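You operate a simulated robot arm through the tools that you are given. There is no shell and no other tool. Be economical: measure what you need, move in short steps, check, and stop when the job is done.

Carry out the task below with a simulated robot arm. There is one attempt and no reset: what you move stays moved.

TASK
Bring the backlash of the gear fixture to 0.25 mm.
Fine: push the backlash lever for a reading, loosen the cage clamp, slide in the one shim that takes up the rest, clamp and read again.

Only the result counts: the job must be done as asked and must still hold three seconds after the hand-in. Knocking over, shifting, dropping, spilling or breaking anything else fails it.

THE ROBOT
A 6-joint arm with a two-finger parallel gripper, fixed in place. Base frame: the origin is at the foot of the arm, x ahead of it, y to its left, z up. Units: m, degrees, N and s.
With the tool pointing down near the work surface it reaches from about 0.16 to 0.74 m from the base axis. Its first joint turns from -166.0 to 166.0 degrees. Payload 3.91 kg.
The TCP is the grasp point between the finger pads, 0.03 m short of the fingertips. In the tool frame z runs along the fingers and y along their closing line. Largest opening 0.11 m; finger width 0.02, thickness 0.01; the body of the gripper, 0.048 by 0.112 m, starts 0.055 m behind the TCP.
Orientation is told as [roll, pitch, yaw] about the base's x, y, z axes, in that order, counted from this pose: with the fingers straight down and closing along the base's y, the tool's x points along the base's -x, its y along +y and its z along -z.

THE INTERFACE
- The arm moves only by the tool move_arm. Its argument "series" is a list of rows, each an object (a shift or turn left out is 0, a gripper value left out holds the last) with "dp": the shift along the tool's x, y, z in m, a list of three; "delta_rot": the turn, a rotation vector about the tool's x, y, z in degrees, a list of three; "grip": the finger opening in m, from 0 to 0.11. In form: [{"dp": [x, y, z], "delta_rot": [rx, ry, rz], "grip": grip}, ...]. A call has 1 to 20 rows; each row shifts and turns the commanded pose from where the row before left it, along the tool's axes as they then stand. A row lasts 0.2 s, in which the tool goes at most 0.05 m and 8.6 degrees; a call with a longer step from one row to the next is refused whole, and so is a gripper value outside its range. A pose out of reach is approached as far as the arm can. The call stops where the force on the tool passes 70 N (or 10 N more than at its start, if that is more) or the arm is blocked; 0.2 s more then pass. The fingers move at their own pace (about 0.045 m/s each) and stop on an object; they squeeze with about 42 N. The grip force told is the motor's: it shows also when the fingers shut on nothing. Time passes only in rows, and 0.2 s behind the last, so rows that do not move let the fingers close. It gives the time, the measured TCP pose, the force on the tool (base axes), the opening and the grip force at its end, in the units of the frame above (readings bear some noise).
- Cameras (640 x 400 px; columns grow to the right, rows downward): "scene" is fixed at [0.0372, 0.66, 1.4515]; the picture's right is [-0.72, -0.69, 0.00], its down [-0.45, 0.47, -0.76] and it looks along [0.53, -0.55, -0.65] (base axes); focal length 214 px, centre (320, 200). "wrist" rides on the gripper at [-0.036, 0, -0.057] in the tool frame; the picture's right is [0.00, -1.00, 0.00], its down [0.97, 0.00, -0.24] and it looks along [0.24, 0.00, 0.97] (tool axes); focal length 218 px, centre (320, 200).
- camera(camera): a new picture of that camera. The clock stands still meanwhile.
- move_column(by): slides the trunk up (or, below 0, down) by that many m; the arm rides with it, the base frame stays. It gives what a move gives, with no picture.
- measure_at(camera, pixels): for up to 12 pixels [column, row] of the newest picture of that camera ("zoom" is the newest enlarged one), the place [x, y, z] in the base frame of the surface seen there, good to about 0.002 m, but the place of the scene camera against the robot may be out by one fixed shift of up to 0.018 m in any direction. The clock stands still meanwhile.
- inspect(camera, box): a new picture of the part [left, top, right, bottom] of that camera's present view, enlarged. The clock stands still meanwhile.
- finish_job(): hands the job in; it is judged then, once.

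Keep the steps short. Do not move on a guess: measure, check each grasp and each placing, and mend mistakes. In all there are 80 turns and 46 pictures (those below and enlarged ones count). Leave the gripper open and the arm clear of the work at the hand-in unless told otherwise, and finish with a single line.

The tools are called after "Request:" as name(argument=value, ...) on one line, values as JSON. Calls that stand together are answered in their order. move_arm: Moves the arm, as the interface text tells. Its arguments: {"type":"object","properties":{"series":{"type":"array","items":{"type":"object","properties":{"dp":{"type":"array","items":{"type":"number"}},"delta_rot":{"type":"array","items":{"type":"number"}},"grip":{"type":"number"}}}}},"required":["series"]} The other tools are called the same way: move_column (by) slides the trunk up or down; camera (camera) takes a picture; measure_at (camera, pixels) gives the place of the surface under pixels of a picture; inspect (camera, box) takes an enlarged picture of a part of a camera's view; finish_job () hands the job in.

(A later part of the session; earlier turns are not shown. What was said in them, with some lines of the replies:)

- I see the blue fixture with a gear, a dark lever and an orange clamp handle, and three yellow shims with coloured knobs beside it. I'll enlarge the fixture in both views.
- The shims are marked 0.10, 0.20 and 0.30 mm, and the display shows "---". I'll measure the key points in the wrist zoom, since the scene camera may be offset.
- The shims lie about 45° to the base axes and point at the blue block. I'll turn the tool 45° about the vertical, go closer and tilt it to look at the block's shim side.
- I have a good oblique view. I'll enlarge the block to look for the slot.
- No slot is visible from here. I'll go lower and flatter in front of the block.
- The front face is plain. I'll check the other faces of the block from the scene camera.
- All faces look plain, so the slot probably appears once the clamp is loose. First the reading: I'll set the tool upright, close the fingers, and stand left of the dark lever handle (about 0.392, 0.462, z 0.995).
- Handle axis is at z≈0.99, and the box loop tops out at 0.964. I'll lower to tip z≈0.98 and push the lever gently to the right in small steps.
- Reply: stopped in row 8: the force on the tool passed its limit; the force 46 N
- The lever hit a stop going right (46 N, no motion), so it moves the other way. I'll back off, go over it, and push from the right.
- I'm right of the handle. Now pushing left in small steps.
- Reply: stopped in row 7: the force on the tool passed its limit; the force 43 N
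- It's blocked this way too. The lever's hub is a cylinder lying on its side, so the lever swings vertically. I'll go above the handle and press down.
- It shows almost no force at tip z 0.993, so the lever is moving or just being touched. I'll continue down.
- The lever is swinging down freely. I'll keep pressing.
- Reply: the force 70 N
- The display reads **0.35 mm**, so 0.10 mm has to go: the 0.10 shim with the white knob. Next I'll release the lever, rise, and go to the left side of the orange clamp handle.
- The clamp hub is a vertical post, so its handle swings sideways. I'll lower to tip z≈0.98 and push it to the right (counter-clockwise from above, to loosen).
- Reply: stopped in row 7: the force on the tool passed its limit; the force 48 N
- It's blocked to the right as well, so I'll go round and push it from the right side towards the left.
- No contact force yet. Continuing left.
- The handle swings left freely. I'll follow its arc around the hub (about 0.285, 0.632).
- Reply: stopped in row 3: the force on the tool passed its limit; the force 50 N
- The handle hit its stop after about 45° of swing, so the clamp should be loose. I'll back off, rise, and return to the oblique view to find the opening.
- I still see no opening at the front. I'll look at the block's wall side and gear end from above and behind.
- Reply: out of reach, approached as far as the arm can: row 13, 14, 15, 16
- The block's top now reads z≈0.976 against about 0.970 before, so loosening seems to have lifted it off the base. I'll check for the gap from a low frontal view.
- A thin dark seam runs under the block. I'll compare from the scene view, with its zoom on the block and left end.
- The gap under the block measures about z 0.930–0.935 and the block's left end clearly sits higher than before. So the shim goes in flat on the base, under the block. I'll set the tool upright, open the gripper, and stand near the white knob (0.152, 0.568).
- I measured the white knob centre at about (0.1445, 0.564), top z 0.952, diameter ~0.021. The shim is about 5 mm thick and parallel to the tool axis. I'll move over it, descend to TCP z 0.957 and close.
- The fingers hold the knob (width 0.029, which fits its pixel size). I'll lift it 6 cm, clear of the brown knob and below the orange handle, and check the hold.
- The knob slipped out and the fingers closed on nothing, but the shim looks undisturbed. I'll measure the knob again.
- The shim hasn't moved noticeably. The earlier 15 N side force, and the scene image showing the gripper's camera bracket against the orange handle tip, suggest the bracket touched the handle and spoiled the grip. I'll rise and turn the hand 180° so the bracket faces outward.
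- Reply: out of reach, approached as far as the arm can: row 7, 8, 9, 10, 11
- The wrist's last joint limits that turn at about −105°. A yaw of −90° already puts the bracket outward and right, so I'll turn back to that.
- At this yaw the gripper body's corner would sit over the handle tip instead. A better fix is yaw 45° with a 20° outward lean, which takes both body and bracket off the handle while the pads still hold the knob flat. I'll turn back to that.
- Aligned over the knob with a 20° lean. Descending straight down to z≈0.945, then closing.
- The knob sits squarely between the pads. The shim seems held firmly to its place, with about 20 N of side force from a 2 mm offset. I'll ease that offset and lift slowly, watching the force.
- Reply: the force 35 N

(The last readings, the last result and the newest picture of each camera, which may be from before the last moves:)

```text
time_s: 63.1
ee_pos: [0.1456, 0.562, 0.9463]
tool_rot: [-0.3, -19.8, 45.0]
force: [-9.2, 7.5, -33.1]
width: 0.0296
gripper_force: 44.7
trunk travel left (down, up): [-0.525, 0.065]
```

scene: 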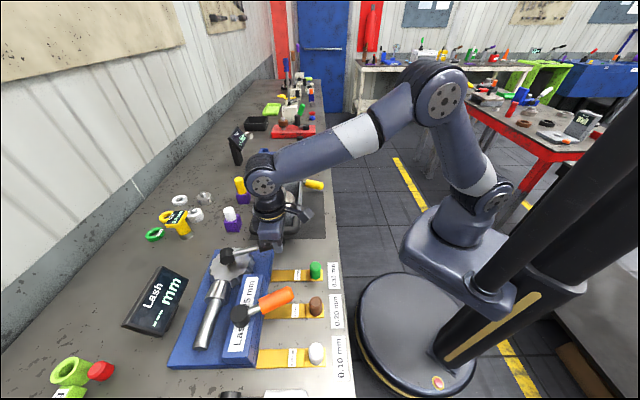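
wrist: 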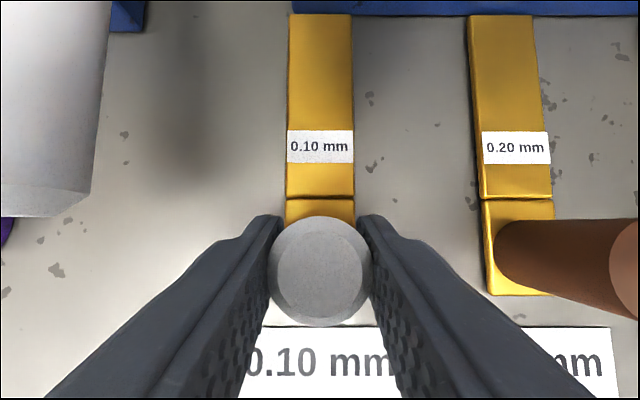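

Pulling up gives −33 N with almost no motion, so the shim is guided and only slides along its own lane toward the fixture. The shim sits just in front of the base, so it should be pushed straight in. I'll undo the lift, open, back out, close the fingers and lean to about 65° so they fit under the orange handle.

Request:
move_arm(series=[{"dp": [0.0007, 0, 0.0019]}, {"dp": [0.0007, 0, 0.0019]}, {"grip": 0.06}, {}, {}, {"dp": [-0.0103, 0, -0.0282]}, {"dp": [-0.0103, 0, -0.0282]}, {"dp": [-0.0103, 0, -0.0282]}, {"dp": [0.0291, 0, -0.0106], "grip": 0.0}, {"dp": [0.0291, 0, -0.0106]}, {"delta_rot": [0, -7.5, 0]}, {"delta_rot": [0, -7.5, 0]}, {"delta_rot": [0, -7.5, 0]}, {"delta_rot": [0, -7.5, 0]}, {"delta_rot": [0, -7.5, 0]}, {"delta_rot": [0, -7.5, 0]}, {}])

Request:
camera(camera="wrist")

```text
time_s: 66.7
ee_pos: [0.1027, 0.5197, 1.0346]
tool_rot: [0.0, -65.0, 45.0]
force: [0.0, -0.1, 0.4]
width: 0.0
gripper_force: 37.6
trunk travel left (down, up): [-0.525, 0.065]
```

```text
10 pictures are left
```

wrist: 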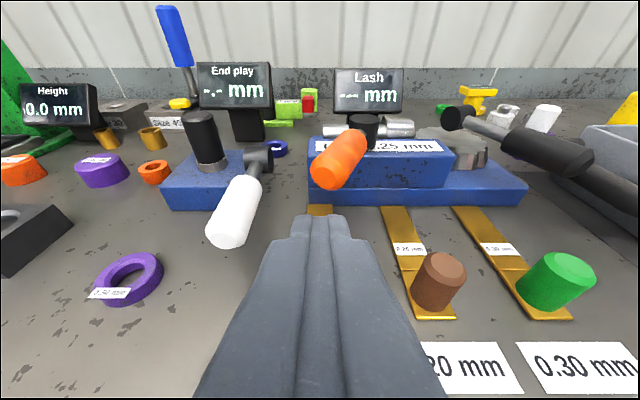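

The pose is well aligned behind the white knob. I'll descend to tip height ≈0.93 and make a first short push inward.

Request:
move_arm(series=[{"dp": [0.0276, 0, 0.0129]}, {"dp": [0.0276, 0, 0.0129]}, {"dp": [0.0276, 0, 0.0129]}, {}, {"dp": [-0.0042, 0, 0.0091]}, {"dp": [-0.0042, 0, 0.0091]}, {"dp": [-0.0021, 0, 0.0045]}, {"dp": [-0.0021, 0, 0.0045]}, {"dp": [-0.0021, 0, 0.0045]}, {}])

Request:
inspect(camera="scene", box=[195, 265, 375, 395])

```text
time_s: 68.9
ee_pos: [0.1273, 0.5445, 0.9429]
tool_rot: [-0.1, -65.1, 45.1]
force: [-0.2, -0.8, 0.5]
width: 0.0004
gripper_force: 38.2
trunk travel left (down, up): [-0.525, 0.065]
```

```text
3.08 times, centred on (285, 330) of scene
```

zoom: 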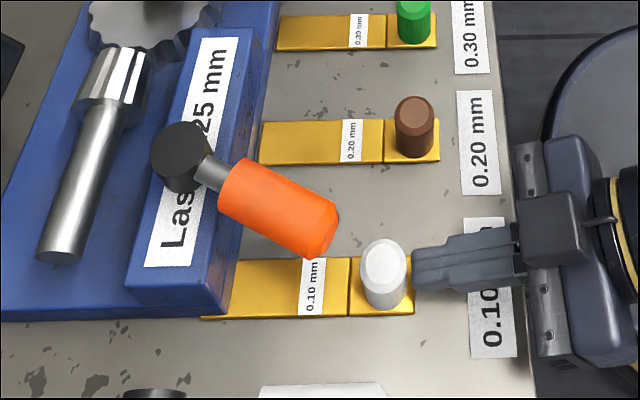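

The shim slides in with almost no force. I'll continue pushing.

Request:
move_arm(series=[{"dp": [-0.0034, 0, 0.0072]}, {"dp": [-0.0034, 0, 0.0072]}, {"dp": [-0.0034, 0, 0.0072]}, {"dp": [-0.0034, 0, 0.0072]}, {"dp": [-0.0034, 0, 0.0072]}, {"dp": [-0.0034, 0, 0.0072]}, {}])

Request:
inspect(camera="scene", box=[195, 265, 375, 395])

```text
time_s: 70.1
ee_pos: [0.1441, 0.5626, 0.9419]
tool_rot: [-0.5, -64.5, 45.9]
force: [-20.1, -23.5, 2.7]
width: 0.0
gripper_force: 37.4
trunk travel left (down, up): [-0.525, 0.065]
stopped in row 5: the force on the tool passed its limit (the readings are from after the stop); the commanded pose is now the measured one
```

```text
3.08 times, centred on (285, 330) of scene
```

zoom: 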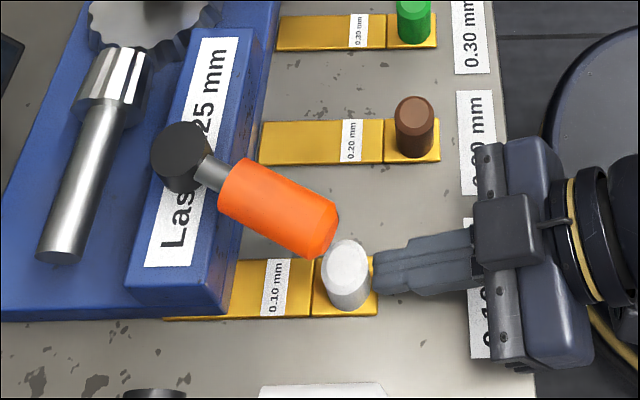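

It stopped at 31 N after about 45 mm of travel. I'll press again briefly to confirm it's the end stop.

Request:
move_arm(series=[{"dp": [-0.0008, 0, 0.0018]}, {"dp": [-0.0008, 0, 0.0018]}, {"dp": [-0.0008, 0, 0.0018]}, {}])

```text
time_s: 70.5
ee_pos: [0.1439, 0.5625, 0.9392]
tool_rot: [-0.9, -63.9, 46.5]
force: [-22.7, -22.1, 0.4]
width: 0.0001
gripper_force: 37.8
trunk travel left (down, up): [-0.525, 0.065]
stopped in row 1: the force on the tool passed its limit (the readings are from after the stop); the commanded pose is now the measured one
```

It's a firm end stop, so the 0.10 shim is fully in. I'll back out, rise and set the tool upright.

Request:
move_arm(series=[{"dp": [0.013, 0, -0.027]}, {"dp": [0.013, 0, -0.027]}, {"dp": [-0.036, 0, -0.0175]}, {"dp": [-0.036, 0, -0.0175]}, {"dp": [-0.036, 0, -0.0175]}, {"delta_rot": [0, 8, 0]}, {"delta_rot": [0, 8, 0]}, {"delta_rot": [0, 8, 0]}, {"delta_rot": [0, 8, 0]}, {"delta_rot": [0, 8, 0]}, {"delta_rot": [0, 8, 0]}, {"delta_rot": [0, 8, 0]}, {"delta_rot": [0, 8, 0]}, {}])

```text
time_s: 73.5
ee_pos: [0.1083, 0.5263, 1.0574]
tool_rot: [-0.3, 0.1, 45.5]
force: [-0.3, 0.0, -0.8]
width: 0.0
gripper_force: 37.9
trunk travel left (down, up): [-0.525, 0.065]
```

Request:
move_arm(series=[{"dp": [0, 0, -0.02]}, {"dp": [-0.044, 0.0077, 0]}, {"dp": [-0.044, 0.0077, 0]}, {"dp": [-0.0438, 0.0078, 0]}, {}])

Request:
camera(camera="wrist")

```text
time_s: 74.7
ee_pos: [0.1843, 0.6392, 1.0765]
tool_rot: [-0.4, 0.0, 45.4]
force: [-1.3, -0.8, 0.9]
width: 0.0001
gripper_force: 38.0
trunk travel left (down, up): [-0.525, 0.065]
```

```text
7 pictures are left
```

wrist: 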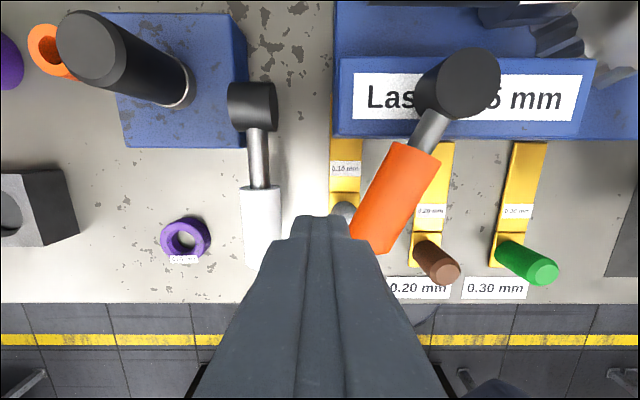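

The finger has clearance on both sides: orange handle to the right, the neighbour's white handle lower to the left. I'll lower and swing the clamp back to the right along its arc.

Request:
move_arm(series=[{"dp": [0, 0, 0.033]}, {"dp": [0, 0, 0.032]}, {"dp": [0.0093, -0.01, 0]}, {"dp": [0.0078, -0.0112, 0]}, {"dp": [0.0062, -0.0122, 0]}, {"dp": [0.0044, -0.013, 0]}, {"dp": [0.0026, -0.0135, 0]}, {"dp": [0.0007, -0.0137, 0]}, {}])

```text
time_s: 76.7
ee_pos: [0.2144, 0.5638, 1.0113]
tool_rot: [-0.3, 0.1, 45.4]
force: [0.0, -0.1, 0.5]
width: 0.0
gripper_force: 37.4
trunk travel left (down, up): [-0.525, 0.065]
```

Continuing towards the clamped stop.

Request:
move_arm(series=[{"dp": [-0.0012, -0.0068, 0]}, {"dp": [-0.0014, -0.0067, 0]}, {"dp": [-0.0016, -0.0066, 0]}, {"dp": [-0.0016, -0.0066, 0]}, {"dp": [-0.002, -0.0065, 0]}, {}])

Request:
inspect(camera="scene", box=[110, 220, 370, 390])

```text
time_s: 78.1
ee_pos: [0.2291, 0.5522, 1.0139]
tool_rot: [1.1, 0.1, 45.8]
force: [-38.8, 27.2, -6.1]
width: 0.0
gripper_force: 37.8
trunk travel left (down, up): [-0.525, 0.065]
stopped in row 6: the force on the tool passed its limit (the readings are from after the stop); the commanded pose is now the measured one
```

```text
2.35 times, centred on (240, 305) of scene
```

zoom: 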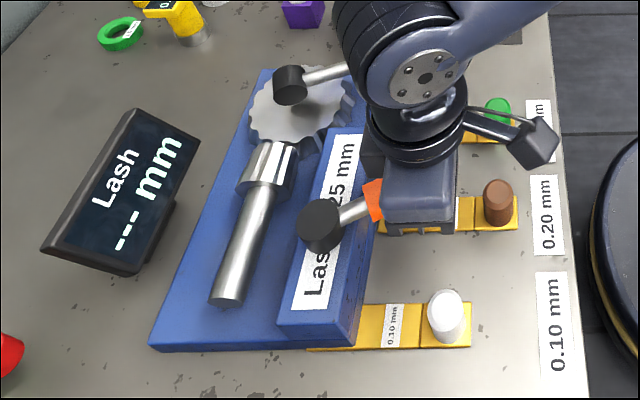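

It's back at its original clamped stop. I'll rise and go over to the backlash lever at (0.392, 0.462).

Request:
move_arm(series=[{"dp": [0.0042, 0.0091, 0]}, {"dp": [0, 0, -0.035]}, {"dp": [0, 0, -0.035]}, {"dp": [-0.0112, -0.0377, 0]}, {"dp": [-0.0112, -0.0377, 0]}, {"dp": [-0.0112, -0.0377, 0]}, {"dp": [-0.0112, -0.0377, 0]}, {"dp": [-0.0112, -0.0377, 0]}, {}])

```text
time_s: 80.1
ee_pos: [0.4051, 0.4583, 1.0826]
tool_rot: [0.7, 0.2, 45.7]
force: [-0.7, 0.6, -0.6]
width: 0.0
gripper_force: 37.7
trunk travel left (down, up): [-0.525, 0.065]
```

Request:
move_arm(series=[{"dp": [0.0063, 0.0115, 0]}, {"dp": [0, 0, 0.03]}, {"dp": [0, 0, 0.02]}, {"dp": [0, 0, 0.01]}, {"dp": [0, 0, 0.006]}, {"dp": [0, 0, 0.006]}, {"dp": [0, 0, 0.006]}, {"dp": [0, 0, 0.006]}, {"dp": [0, 0, 0.006]}, {"dp": [0, 0, 0.006]}, {"dp": [0, 0, 0.006]}, {}])

Request:
inspect(camera="scene", box=[110, 220, 370, 390])

```text
time_s: 82.7
ee_pos: [0.3898, 0.4631, 0.9886]
tool_rot: [0.9, -1.1, 45.6]
force: [-0.5, -1.9, 59.9]
width: 0.0
gripper_force: 37.1
trunk travel left (down, up): [-0.525, 0.065]
```

```text
2.35 times, centred on (240, 305) of scene
```

zoom: 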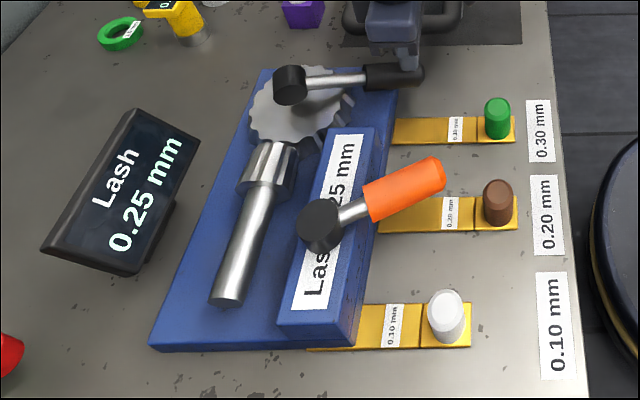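

The display reads **0.25 mm** with the clamp shut. I'll rise clear, swing outward and open the gripper.

Request:
move_arm(series=[{"dp": [0, 0, -0.03]}, {"dp": [0, 0, -0.04]}, {"dp": [0, 0, -0.04]}, {"dp": [0, 0, -0.04]}, {"dp": [0.04, 0, -0.02]}, {"dp": [0.04, 0, -0.02]}, {"dp": [0.04, 0, 0], "grip": 0.11}, {}, {}, {}])

Request:
camera(camera="scene")

```text
time_s: 84.9
ee_pos: [0.3063, 0.3708, 1.1704]
tool_rot: [0.7, 0.1, 45.5]
force: [0.7, -0.3, -0.3]
width: 0.0865
gripper_force: 0.0
trunk travel left (down, up): [-0.525, 0.065]
```

```text
4 pictures are left
```

scene: 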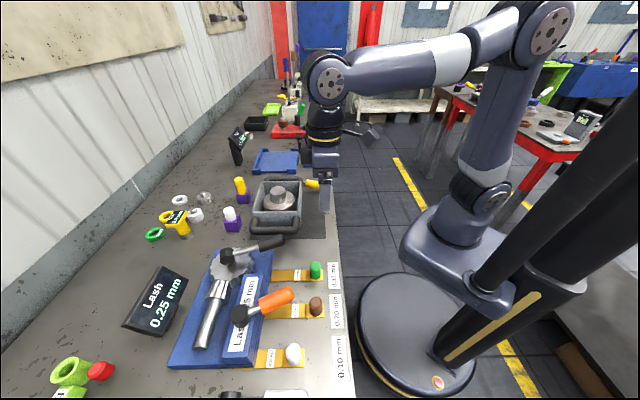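

The display still shows 0.25 mm, the clamp is shut, nothing else has moved, and the arm is clear with the gripper opening. Handing in.

Request:
finish_job()

```text
The job is handed in.
```

The backlash now reads 0.25 mm (it was 0.35 mm), with the 0.10 mm shim fully in, the clamp shut, and the arm clear with the gripper open.
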